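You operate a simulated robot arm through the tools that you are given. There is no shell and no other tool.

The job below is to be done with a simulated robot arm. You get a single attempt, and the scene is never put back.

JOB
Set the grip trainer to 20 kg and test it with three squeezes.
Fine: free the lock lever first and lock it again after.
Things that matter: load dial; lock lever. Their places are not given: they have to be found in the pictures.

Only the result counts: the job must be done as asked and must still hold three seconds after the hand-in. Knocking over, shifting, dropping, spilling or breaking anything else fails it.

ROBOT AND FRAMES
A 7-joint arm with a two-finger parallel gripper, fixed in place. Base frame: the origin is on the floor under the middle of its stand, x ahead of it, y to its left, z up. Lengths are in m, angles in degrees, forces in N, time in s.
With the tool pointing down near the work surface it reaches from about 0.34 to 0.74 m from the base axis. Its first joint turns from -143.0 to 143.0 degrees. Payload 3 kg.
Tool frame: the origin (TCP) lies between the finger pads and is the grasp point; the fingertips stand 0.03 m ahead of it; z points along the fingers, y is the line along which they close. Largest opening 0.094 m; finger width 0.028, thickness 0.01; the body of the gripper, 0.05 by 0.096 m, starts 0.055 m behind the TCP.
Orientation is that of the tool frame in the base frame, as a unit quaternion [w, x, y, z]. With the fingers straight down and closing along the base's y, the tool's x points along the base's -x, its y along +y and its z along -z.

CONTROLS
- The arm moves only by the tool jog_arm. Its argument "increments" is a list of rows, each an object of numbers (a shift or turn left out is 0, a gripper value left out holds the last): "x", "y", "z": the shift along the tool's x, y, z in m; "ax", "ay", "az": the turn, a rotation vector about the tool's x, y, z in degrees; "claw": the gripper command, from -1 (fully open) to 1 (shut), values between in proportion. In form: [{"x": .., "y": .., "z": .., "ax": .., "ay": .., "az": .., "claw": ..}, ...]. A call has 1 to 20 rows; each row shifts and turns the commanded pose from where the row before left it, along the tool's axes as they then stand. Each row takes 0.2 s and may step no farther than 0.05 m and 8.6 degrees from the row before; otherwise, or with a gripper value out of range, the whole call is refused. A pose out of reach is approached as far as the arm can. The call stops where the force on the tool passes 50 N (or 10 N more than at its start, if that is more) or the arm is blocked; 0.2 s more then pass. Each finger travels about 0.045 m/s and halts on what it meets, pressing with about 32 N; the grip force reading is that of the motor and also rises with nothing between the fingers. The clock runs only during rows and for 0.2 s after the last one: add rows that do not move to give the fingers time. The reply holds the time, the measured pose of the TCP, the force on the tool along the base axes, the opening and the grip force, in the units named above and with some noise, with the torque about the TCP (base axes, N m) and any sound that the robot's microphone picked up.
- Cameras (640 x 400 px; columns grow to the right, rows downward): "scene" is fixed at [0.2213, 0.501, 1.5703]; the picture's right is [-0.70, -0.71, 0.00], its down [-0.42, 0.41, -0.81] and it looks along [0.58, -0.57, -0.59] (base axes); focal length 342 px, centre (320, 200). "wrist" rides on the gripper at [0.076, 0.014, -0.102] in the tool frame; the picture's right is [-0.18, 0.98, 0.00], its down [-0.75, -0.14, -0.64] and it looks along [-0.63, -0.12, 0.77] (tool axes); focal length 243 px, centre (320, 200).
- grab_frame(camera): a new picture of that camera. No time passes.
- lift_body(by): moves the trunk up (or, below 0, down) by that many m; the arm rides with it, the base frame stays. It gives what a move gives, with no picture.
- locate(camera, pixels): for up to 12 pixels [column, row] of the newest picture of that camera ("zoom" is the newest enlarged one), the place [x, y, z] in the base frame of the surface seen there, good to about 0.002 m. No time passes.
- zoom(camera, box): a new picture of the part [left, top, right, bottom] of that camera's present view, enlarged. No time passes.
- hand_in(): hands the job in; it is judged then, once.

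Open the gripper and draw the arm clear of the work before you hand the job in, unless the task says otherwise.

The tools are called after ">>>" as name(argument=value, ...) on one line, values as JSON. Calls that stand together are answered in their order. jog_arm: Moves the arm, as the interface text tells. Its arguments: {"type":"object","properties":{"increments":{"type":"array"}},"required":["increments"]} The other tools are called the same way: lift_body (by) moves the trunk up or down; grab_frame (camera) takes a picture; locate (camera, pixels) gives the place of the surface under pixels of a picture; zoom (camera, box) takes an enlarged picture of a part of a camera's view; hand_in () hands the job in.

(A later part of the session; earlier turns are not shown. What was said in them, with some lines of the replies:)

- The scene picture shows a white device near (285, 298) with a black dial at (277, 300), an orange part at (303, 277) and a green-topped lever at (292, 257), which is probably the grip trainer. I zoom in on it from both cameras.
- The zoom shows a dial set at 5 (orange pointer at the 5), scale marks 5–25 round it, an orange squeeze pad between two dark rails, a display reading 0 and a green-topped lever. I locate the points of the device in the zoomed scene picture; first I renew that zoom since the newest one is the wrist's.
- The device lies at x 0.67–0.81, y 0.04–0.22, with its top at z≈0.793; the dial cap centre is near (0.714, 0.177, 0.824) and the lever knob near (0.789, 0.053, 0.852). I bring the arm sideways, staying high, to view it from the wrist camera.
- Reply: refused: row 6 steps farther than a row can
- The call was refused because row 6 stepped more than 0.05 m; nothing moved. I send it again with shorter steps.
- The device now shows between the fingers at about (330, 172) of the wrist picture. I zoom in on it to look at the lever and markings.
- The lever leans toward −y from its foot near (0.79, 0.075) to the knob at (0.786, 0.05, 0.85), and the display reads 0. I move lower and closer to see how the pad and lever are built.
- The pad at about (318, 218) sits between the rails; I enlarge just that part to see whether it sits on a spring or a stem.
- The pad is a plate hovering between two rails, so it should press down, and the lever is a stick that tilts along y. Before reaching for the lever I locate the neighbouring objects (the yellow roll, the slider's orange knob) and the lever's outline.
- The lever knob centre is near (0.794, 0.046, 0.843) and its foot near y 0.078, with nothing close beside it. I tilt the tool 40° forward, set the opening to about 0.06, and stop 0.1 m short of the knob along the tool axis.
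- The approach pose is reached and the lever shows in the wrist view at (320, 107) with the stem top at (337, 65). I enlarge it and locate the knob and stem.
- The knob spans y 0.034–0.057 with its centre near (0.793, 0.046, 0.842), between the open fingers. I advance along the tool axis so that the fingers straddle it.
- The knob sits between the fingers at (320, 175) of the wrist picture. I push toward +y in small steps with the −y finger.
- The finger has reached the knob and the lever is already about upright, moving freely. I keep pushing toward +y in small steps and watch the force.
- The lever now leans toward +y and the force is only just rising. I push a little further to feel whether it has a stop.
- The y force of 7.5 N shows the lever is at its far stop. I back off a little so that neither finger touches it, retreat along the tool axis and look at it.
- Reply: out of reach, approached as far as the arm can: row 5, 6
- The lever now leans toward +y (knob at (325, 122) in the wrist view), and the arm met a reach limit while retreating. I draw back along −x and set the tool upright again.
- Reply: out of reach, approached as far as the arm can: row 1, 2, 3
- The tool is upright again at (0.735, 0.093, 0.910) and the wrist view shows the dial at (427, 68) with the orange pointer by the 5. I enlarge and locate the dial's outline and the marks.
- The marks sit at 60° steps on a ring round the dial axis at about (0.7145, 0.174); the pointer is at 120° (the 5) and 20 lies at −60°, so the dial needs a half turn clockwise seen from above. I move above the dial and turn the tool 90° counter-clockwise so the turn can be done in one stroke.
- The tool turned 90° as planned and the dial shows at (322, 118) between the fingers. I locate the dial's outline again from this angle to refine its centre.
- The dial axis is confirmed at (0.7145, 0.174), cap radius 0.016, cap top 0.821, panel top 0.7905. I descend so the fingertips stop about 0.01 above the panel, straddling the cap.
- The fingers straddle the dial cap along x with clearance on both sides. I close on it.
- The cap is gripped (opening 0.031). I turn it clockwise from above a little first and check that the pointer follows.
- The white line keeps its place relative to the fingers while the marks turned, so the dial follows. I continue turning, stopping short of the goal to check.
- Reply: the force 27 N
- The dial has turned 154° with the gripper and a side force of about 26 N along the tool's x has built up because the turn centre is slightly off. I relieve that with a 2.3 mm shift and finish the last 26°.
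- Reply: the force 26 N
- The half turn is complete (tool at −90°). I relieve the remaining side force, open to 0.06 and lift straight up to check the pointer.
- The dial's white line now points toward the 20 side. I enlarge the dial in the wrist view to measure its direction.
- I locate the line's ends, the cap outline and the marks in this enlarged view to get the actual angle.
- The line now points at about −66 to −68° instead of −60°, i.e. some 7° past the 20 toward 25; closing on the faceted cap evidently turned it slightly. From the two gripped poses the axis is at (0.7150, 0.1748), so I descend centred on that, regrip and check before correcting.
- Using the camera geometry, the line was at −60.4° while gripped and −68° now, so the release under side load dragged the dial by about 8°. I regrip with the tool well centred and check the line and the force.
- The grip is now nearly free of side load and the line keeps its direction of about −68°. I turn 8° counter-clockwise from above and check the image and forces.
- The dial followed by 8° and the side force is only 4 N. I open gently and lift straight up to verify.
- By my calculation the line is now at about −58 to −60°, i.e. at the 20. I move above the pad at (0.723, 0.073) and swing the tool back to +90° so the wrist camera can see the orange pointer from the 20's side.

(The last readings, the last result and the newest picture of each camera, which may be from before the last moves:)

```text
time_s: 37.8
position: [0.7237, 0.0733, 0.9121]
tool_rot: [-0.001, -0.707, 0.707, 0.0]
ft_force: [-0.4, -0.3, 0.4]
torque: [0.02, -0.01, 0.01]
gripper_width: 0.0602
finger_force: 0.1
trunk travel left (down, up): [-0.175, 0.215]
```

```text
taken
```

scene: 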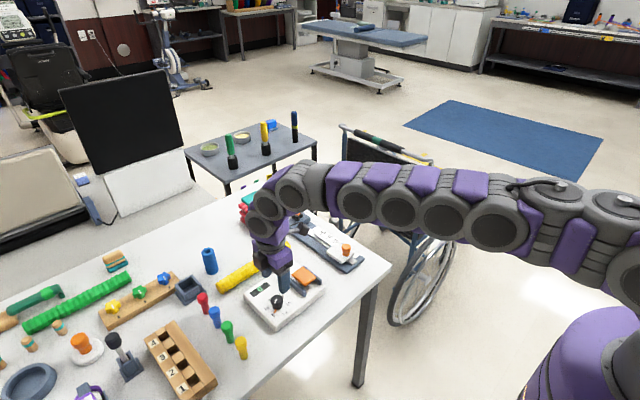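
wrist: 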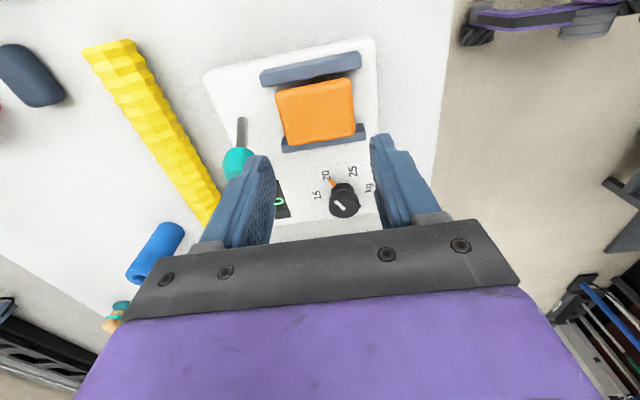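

The orange pointer now shows at (332, 182) beside the 20. I enlarge it to judge the alignment.

>>> zoom(camera="wrist", box=[305, 155, 385, 225])

```text
5.71 times, centred on (345, 190) of wrist
```

zoom: 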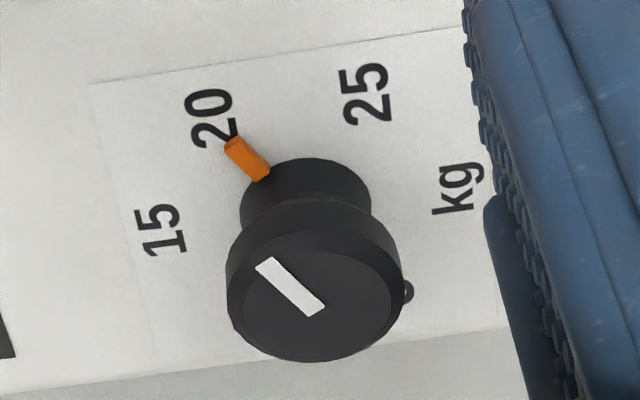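

I locate the pointer's tip and root and the marks to compute its angle about the dial axis.

>>> locate(camera="zoom", pixels=[[234, 147], [248, 160], [260, 172], [240, 152], [210, 118], [160, 230], [366, 95], [458, 188], [266, 267], [315, 308], [290, 287]])

```text
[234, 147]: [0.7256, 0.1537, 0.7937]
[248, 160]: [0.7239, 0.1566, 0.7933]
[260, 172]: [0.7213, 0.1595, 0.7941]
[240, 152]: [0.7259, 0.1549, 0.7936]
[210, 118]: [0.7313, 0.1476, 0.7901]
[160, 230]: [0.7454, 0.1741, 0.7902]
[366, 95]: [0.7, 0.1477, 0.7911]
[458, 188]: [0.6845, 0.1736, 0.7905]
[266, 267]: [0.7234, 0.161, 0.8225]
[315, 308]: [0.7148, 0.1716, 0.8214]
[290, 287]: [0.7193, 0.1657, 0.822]
```

The pointer and the line both come out at −60° to −61° about the axis, i.e. on 20 kg. Now I close the fingers and come down to just above the pad's centre to press it.

>>> jog_arm(increments=[{"claw": 1}, {}, {}, {}, {"z": 0.02}, {"z": 0.02}, {"z": 0.008}, {}])

>>> grab_frame(camera="wrist")

>>> zoom(camera="scene", box=[230, 235, 340, 335])

```text
time_s: 39.6
position: [0.7233, 0.0746, 0.8638]
tool_rot: [-0.001, -0.707, 0.707, 0.0]
ft_force: [-0.1, -0.2, 0.1]
torque: [0.0, 0.01, -0.02]
gripper_width: 0.0
finger_force: 32.3
trunk travel left (down, up): [-0.175, 0.215]
```

```text
taken
```

wrist: 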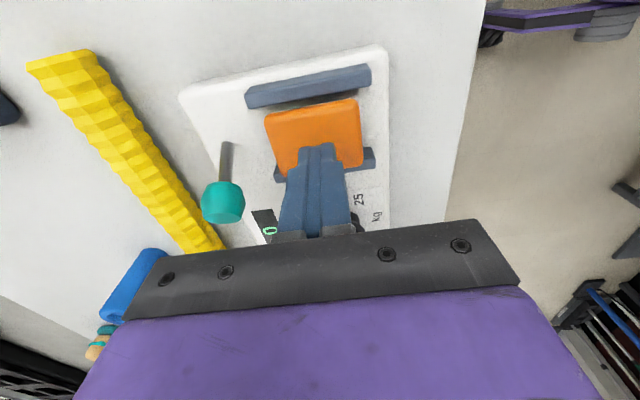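

```text
4.00 times, centred on (285, 285) of scene
```

zoom: 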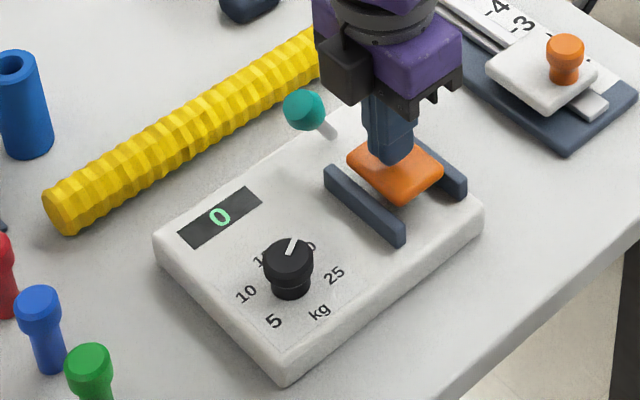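

The closed fingertips are just over the pad's middle, clear of the rails, and the scene view shows the display at 0. I lower in small steps until I feel the pad.

>>> jog_arm(increments=[{"z": 0.004}, {"z": 0.003}, {"z": 0.003}, {"z": 0.002}, {}])

>>> zoom(camera="scene", box=[230, 235, 340, 335])

```text
time_s: 40.8
position: [0.7224, 0.0754, 0.851]
tool_rot: [0.0, -0.707, 0.707, 0.0]
ft_force: [-1.4, 0.4, 0.1]
torque: [0.0, 0.05, 0.0]
gripper_width: 0.0
finger_force: 31.7
trunk travel left (down, up): [-0.175, 0.215]
```

```text
4.00 times, centred on (285, 285) of scene
```

zoom: 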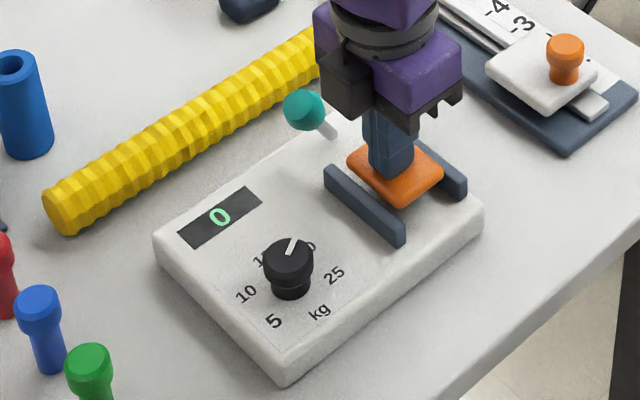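

No load yet at TCP height 0.851. I continue down in 2 mm steps.

>>> jog_arm(increments=[{"z": 0.002}, {"z": 0.002}, {"z": 0.002}, {}])

>>> zoom(camera="scene", box=[230, 235, 340, 335])

```text
time_s: 41.8
position: [0.7237, 0.075, 0.847]
tool_rot: [0.0, 0.707, -0.707, 0.001]
ft_force: [-0.1, -1.0, 3.0]
torque: [0.0, 0.0, 0.0]
gripper_width: 0.0
finger_force: 31.6
trunk travel left (down, up): [-0.175, 0.215]
```

```text
4.00 times, centred on (285, 285) of scene
```

zoom: 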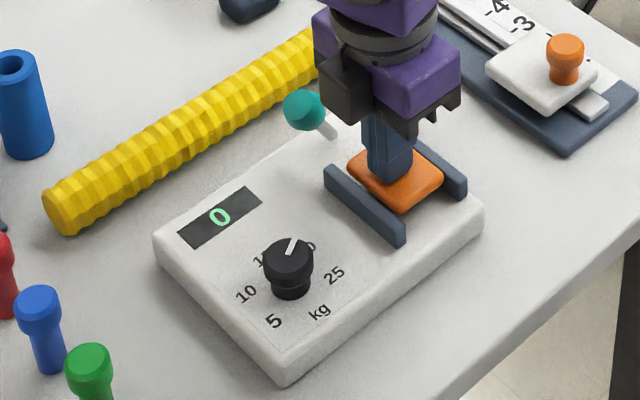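

The force is rising (3 N) and the pad looks slightly lower in the scene view. I keep pressing in 2 mm steps.

>>> jog_arm(increments=[{"z": 0.002}, {"z": 0.002}, {"z": 0.002}, {}])

>>> zoom(camera="scene", box=[230, 235, 340, 335])

```text
time_s: 42.8
position: [0.7235, 0.0751, 0.8429]
tool_rot: [0.002, -0.707, 0.707, -0.002]
ft_force: [-0.5, 1.6, 23.1]
torque: [0.12, 0.02, -0.03]
gripper_width: 0.0
finger_force: 32.0
trunk travel left (down, up): [-0.175, 0.215]
```

```text
4.00 times, centred on (285, 285) of scene
```

zoom: 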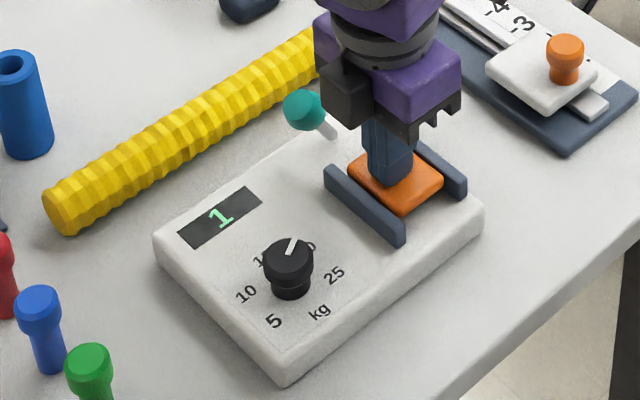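

The display counted 1 at TCP height 0.843 with 23 N. I lift clear of the pad to release it, and check that the display stays at 1.

>>> jog_arm(increments=[{"z": -0.006}, {"z": -0.008}, {"z": -0.008}, {}, {}])

>>> zoom(camera="scene", box=[230, 235, 340, 335])

```text
time_s: 44.0
position: [0.7232, 0.0731, 0.8624]
tool_rot: [0.0, 0.707, -0.707, 0.0]
ft_force: [0.7, -1.0, 0.3]
torque: [0.0, 0.03, -0.02]
gripper_width: 0.0
finger_force: 32.3
trunk travel left (down, up): [-0.175, 0.215]
```

```text
4.00 times, centred on (285, 285) of scene
```

zoom: 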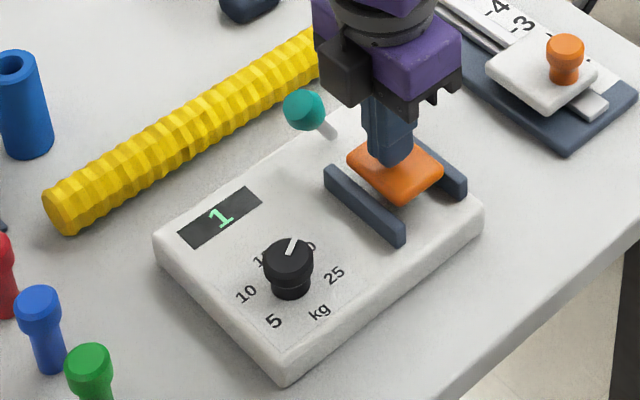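

The pad is back up and the display holds 1. I make the second squeeze with the same stroke.

>>> jog_arm(increments=[{"z": 0.006}, {"z": 0.004}, {"z": 0.004}, {"z": 0.003}, {"z": 0.002}, {"z": 0.002}, {"z": 0.001}, {}, {}])

>>> zoom(camera="scene", box=[230, 235, 340, 335])

```text
time_s: 46.0
position: [0.7234, 0.0747, 0.8416]
tool_rot: [0.002, -0.707, 0.707, -0.002]
ft_force: [1.1, -0.6, 23.8]
torque: [-0.04, -0.01, -0.08]
gripper_width: 0.0
finger_force: 31.9
trunk travel left (down, up): [-0.175, 0.215]
```

```text
4.00 times, centred on (285, 285) of scene
```

zoom: 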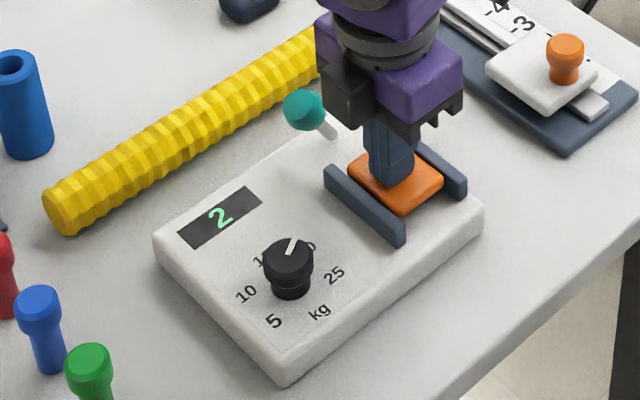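

The display reads 2. I lift off again to release the pad.

>>> jog_arm(increments=[{"z": -0.006}, {"z": -0.008}, {"z": -0.008}, {}, {}])

>>> zoom(camera="scene", box=[230, 235, 340, 335])

```text
time_s: 47.2
position: [0.7212, 0.0747, 0.8613]
tool_rot: [0.0, 0.707, -0.707, 0.0]
ft_force: [0.6, 0.3, -0.7]
torque: [-0.01, 0.03, -0.03]
gripper_width: 0.0001
finger_force: 31.8
trunk travel left (down, up): [-0.175, 0.215]
```

```text
4.00 times, centred on (285, 285) of scene
```

zoom: 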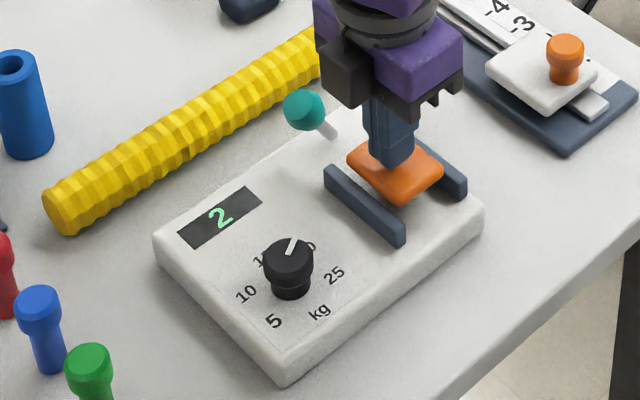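

The pad is up and the display holds 2. I make the third squeeze with the same stroke.

>>> jog_arm(increments=[{"z": 0.006}, {"z": 0.004}, {"z": 0.004}, {"z": 0.003}, {"z": 0.002}, {"z": 0.002}, {"z": 0.001}, {}, {}])

>>> zoom(camera="scene", box=[230, 235, 340, 335])

```text
time_s: 49.2
position: [0.7233, 0.0735, 0.8429]
tool_rot: [-0.002, 0.708, -0.707, 0.001]
ft_force: [-5.4, 0.5, 24.1]
torque: [0.01, 0.13, 0.05]
gripper_width: 0.0
finger_force: 32.3
trunk travel left (down, up): [-0.175, 0.215]
```

```text
4.00 times, centred on (285, 285) of scene
```

zoom: 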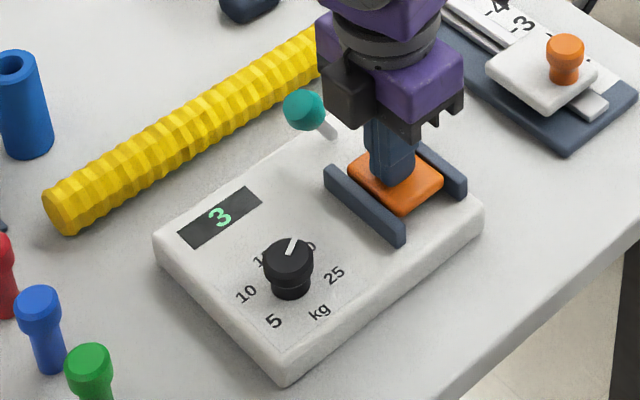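

The display reads 3. I lift off the pad, well clear, and turn the tool back to its straight orientation for the lever.

>>> jog_arm(increments=[{"z": -0.006}, {"z": -0.01}, {"z": -0.02}, {"z": -0.03}, {"az": 8.5}, {"az": 8.5}, {"az": 8.5}, {"az": 8.5}, {"az": 8.5}, {"az": 8.5}, {"az": 8.5}, {"az": 8.5}, {"az": 8.5}, {"az": 8.5}, {"az": 5}, {"claw": -0.28}, {}, {}, {}])

>>> grab_frame(camera="wrist")

>>> zoom(camera="scene", box=[230, 235, 340, 335])

```text
time_s: 53.2
position: [0.7223, 0.0773, 0.9053]
tool_rot: [0.0, 0.0, 1.0, -0.001]
ft_force: [-0.1, 0.1, 0.3]
torque: [-0.03, 0.01, 0.01]
gripper_width: 0.0604
finger_force: 0.0
trunk travel left (down, up): [-0.175, 0.215]
```

```text
taken
```

wrist: 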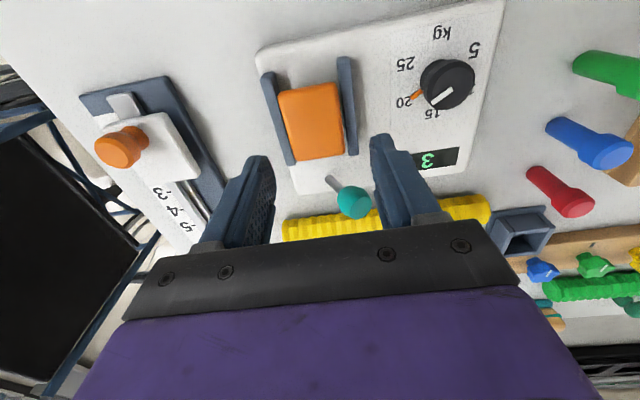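

```text
4.00 times, centred on (285, 285) of scene
```

zoom: 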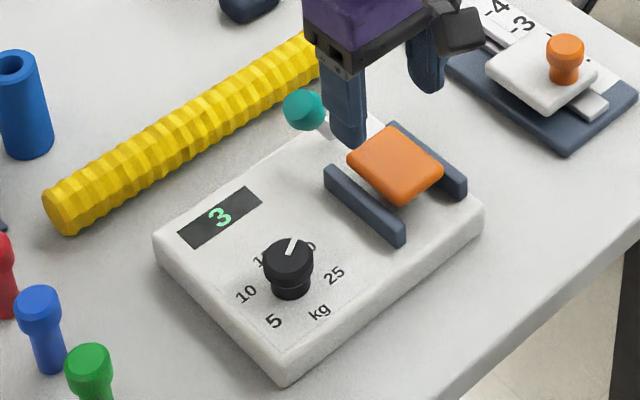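

The display holds 3 and the lever is still on its +y side. From here the dial shows well at (447, 85), so I check the pointer once more and locate the lever knob.

>>> zoom(camera="wrist", box=[385, 20, 495, 130])

>>> locate(camera="wrist", pixels=[[353, 202], [340, 200], [369, 205], [353, 190], [353, 215], [333, 183]])

```text
3.64 times, centred on (440, 75) of wrist
```

zoom: 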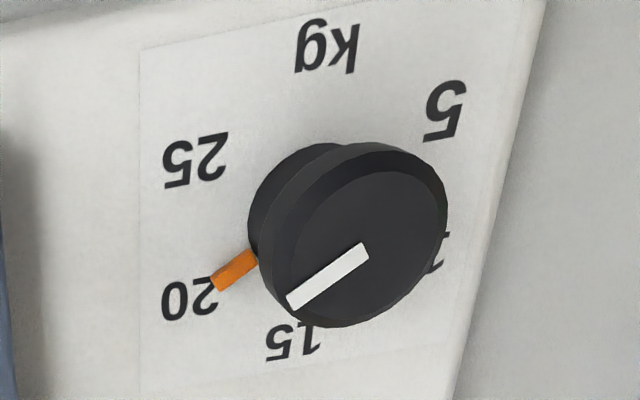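

```text
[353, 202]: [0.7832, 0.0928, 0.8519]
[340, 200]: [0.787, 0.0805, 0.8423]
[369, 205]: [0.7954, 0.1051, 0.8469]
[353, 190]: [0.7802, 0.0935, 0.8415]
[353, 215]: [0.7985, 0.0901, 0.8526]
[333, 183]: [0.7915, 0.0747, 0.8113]
```

The pointer's line runs straight into the 20, and the lever knob is centred near (0.792, 0.093, 0.842). I move to x 0.735, y 0.093, and tilt the tool 40° forward again with the fingers 0.06 apart.

>>> jog_arm(increments=[{"x": -0.0127, "y": 0.0157}, {"ay": -8}, {"ay": -8}, {"ay": -8}, {"ay": -8}, {"ay": -8}, {}])

>>> grab_frame(camera="wrist")

```text
time_s: 54.8
position: [0.7329, 0.0901, 0.9068]
tool_rot: [0.342, -0.001, 0.94, 0.001]
ft_force: [-0.3, 0.8, 0.1]
torque: [0.01, 0.02, 0.0]
gripper_width: 0.0602
finger_force: 0.0
trunk travel left (down, up): [-0.175, 0.215]
```

```text
taken
```

wrist: 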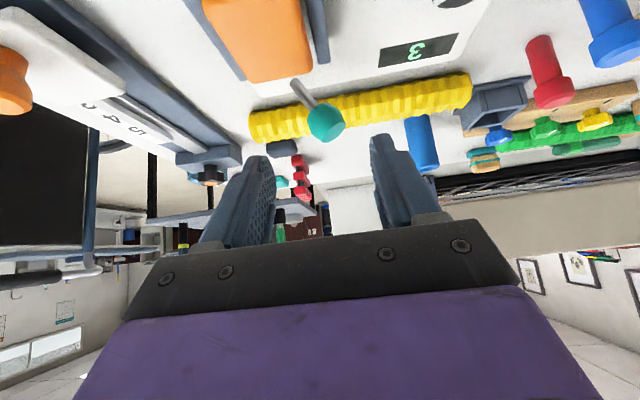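

The knob at (327, 122) lies between the fingers' line of advance. I advance along the tool axis to straddle it.

>>> jog_arm(increments=[{"z": 0.021, "x": -0.001, "y": 0.001}, {"z": 0.021, "x": -0.001, "y": 0.001}, {"z": 0.021, "x": -0.001, "y": 0.001}, {"z": 0.02}, {}])

>>> zoom(camera="wrist", box=[180, 60, 460, 260])

```text
time_s: 56.0
position: [0.7904, 0.0956, 0.8447]
tool_rot: [0.343, 0.0, 0.939, -0.001]
ft_force: [0.4, -0.8, 0.1]
torque: [0.0, -0.01, 0.01]
gripper_width: 0.0603
finger_force: 0.1
trunk travel left (down, up): [-0.175, 0.215]
```

```text
2.00 times, centred on (320, 160) of wrist
```

zoom: 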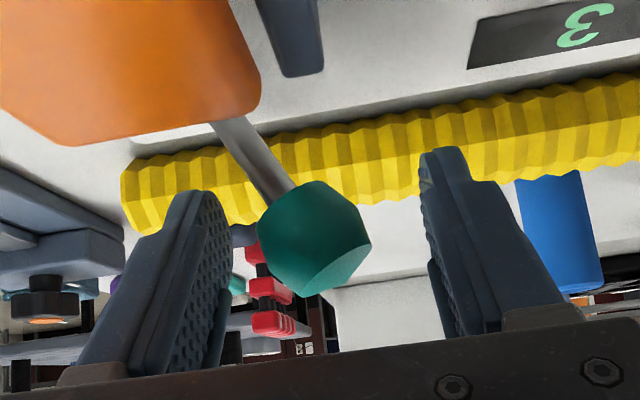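

The knob is between the fingers again. I push toward −y with the +y finger in small steps.

>>> jog_arm(increments=[{"y": -0.01}, {"y": -0.008}, {"y": -0.006}, {"y": -0.006}, {"y": -0.006}, {"y": -0.006}, {"y": -0.006}, {"y": -0.006}, {}])

>>> zoom(camera="wrist", box=[180, 60, 460, 260])

```text
time_s: 58.0
position: [0.7918, 0.039, 0.8451]
tool_rot: [0.342, 0.0, 0.94, -0.001]
ft_force: [-0.3, 0.8, 0.5]
torque: [0.02, 0.0, 0.02]
gripper_width: 0.0606
finger_force: 0.2
trunk travel left (down, up): [-0.175, 0.215]
```

```text
2.00 times, centred on (320, 160) of wrist
```

zoom: 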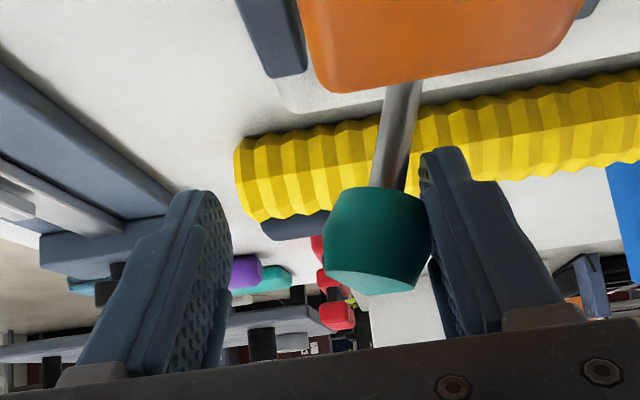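

The lever is past upright and leaning toward −y; the force is still tiny. I continue in 4 mm steps until I feel the stop.

>>> jog_arm(increments=[{"y": -0.004}, {"y": -0.004}, {"y": -0.003}, {}])

>>> zoom(camera="wrist", box=[180, 60, 460, 260])

```text
time_s: 59.0
position: [0.7911, 0.0301, 0.8456]
tool_rot: [0.342, 0.0, 0.94, 0.0]
ft_force: [2.6, 8.1, 1.9]
torque: [0.37, -0.04, 0.0]
gripper_width: 0.0648
finger_force: 3.5
trunk travel left (down, up): [-0.175, 0.215]
```

```text
2.00 times, centred on (320, 160) of wrist
```

zoom: 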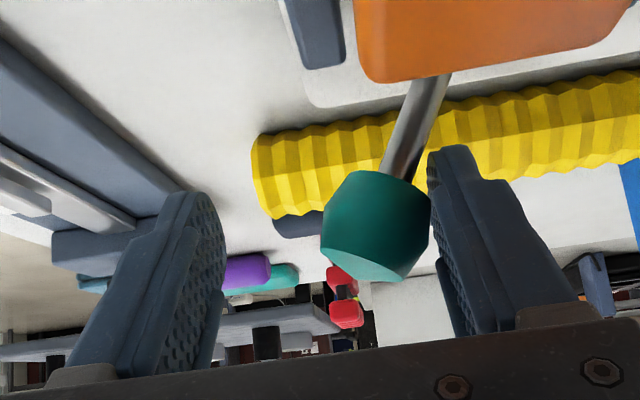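

The 8 N reaction shows the lever is at its −y stop again, in its original locked position. I back off so both fingers are free, and retreat along the tool axis.

>>> jog_arm(increments=[{"y": 0.008}, {"y": 0.008}, {"z": -0.025}, {"z": -0.025}, {"z": -0.025}, {"z": -0.02}, {}])

>>> grab_frame(camera="wrist")

>>> locate(camera="wrist", pixels=[[318, 107], [303, 107], [334, 107], [336, 66]])

```text
time_s: 60.6
position: [0.7295, 0.0458, 0.9166]
tool_rot: [0.342, -0.001, 0.94, 0.001]
ft_force: [-0.2, 0.7, -0.1]
torque: [-0.03, -0.02, 0.01]
gripper_width: 0.0603
finger_force: 0.0
trunk travel left (down, up): [-0.175, 0.215]
```

```text
taken
```

wrist: 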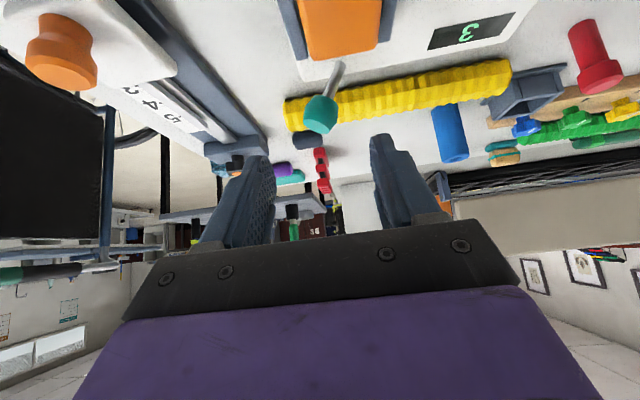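

```text
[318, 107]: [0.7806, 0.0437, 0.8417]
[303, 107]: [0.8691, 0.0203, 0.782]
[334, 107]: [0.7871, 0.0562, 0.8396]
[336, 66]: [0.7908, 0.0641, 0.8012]
```

The lever is back where it started (knob near y 0.045) and the display still reads 3. I set the tool upright, rise, open fully and draw back toward the starting place.

>>> jog_arm(increments=[{"ay": 8}, {"ay": 8}, {"ay": 8}, {"ay": 8}, {"ay": 8}, {"z": -0.04}, {"z": -0.04}, {"z": -0.04, "claw": -1}, {"z": -0.04}, {"x": 0.04}, {"x": 0.04}, {"x": 0.04}, {"x": 0.04}, {"y": -0.045}, {"y": -0.045}, {"y": -0.045}, {}])

>>> grab_frame(camera="scene")

>>> zoom(camera="scene", box=[230, 235, 340, 335])

```text
time_s: 64.2
position: [0.5716, -0.0916, 1.0783]
tool_rot: [-0.001, 0.0, 1.0, 0.0]
ft_force: [0.0, 0.0, -0.4]
torque: [-0.01, 0.01, 0.03]
gripper_width: 0.0938
finger_force: 0.2
trunk travel left (down, up): [-0.175, 0.215]
```

```text
taken
```

scene: 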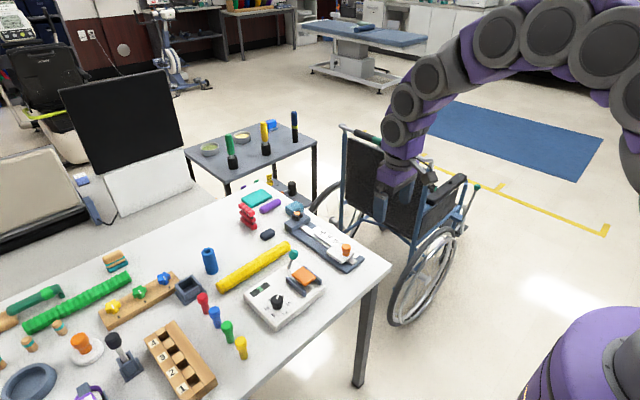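

```text
4.00 times, centred on (285, 285) of scene
```

zoom: 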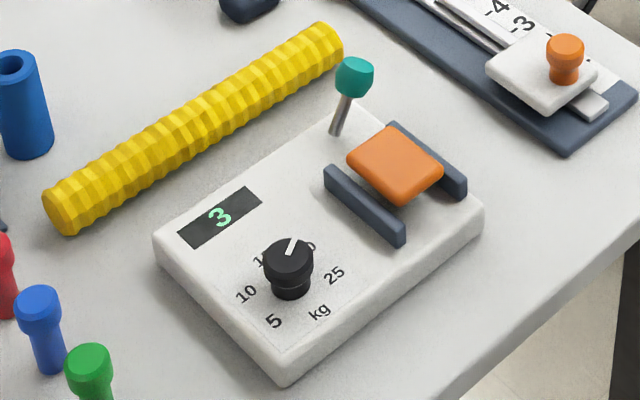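

The closing picture matches the start: the lever knob is at (354, 75) in the zoom as before, the yellow roll and the slider beside the trainer have not moved, the dial points at 20, and the display reads 3. The arm is clear and the gripper open, so I hand the job in.

>>> hand_in()

```text
The job is handed in.
```

The grip trainer is set to 20 kg and has had three squeezes, and the job is handed in. No pass or fail verdict came back.

- **Lever:** I freed it first by pushing it to its other stop. After the third squeeze I pushed it back to its original locked position.
- **Dial:** I turned it from 5 to 20. Letting go the first time dragged it about 8° past the mark, so I gripped it again and corrected. My last measurements put the pointer within about 2° of the 20.
- **Squeezes:** I pressed the orange pad three times with about 24 N. The display counted 1, 2, 3 and still read 3 before the hand-in.

In the last picture the trainer and the objects beside it are where they were at the start. The arm is clear of the work with the gripper open.
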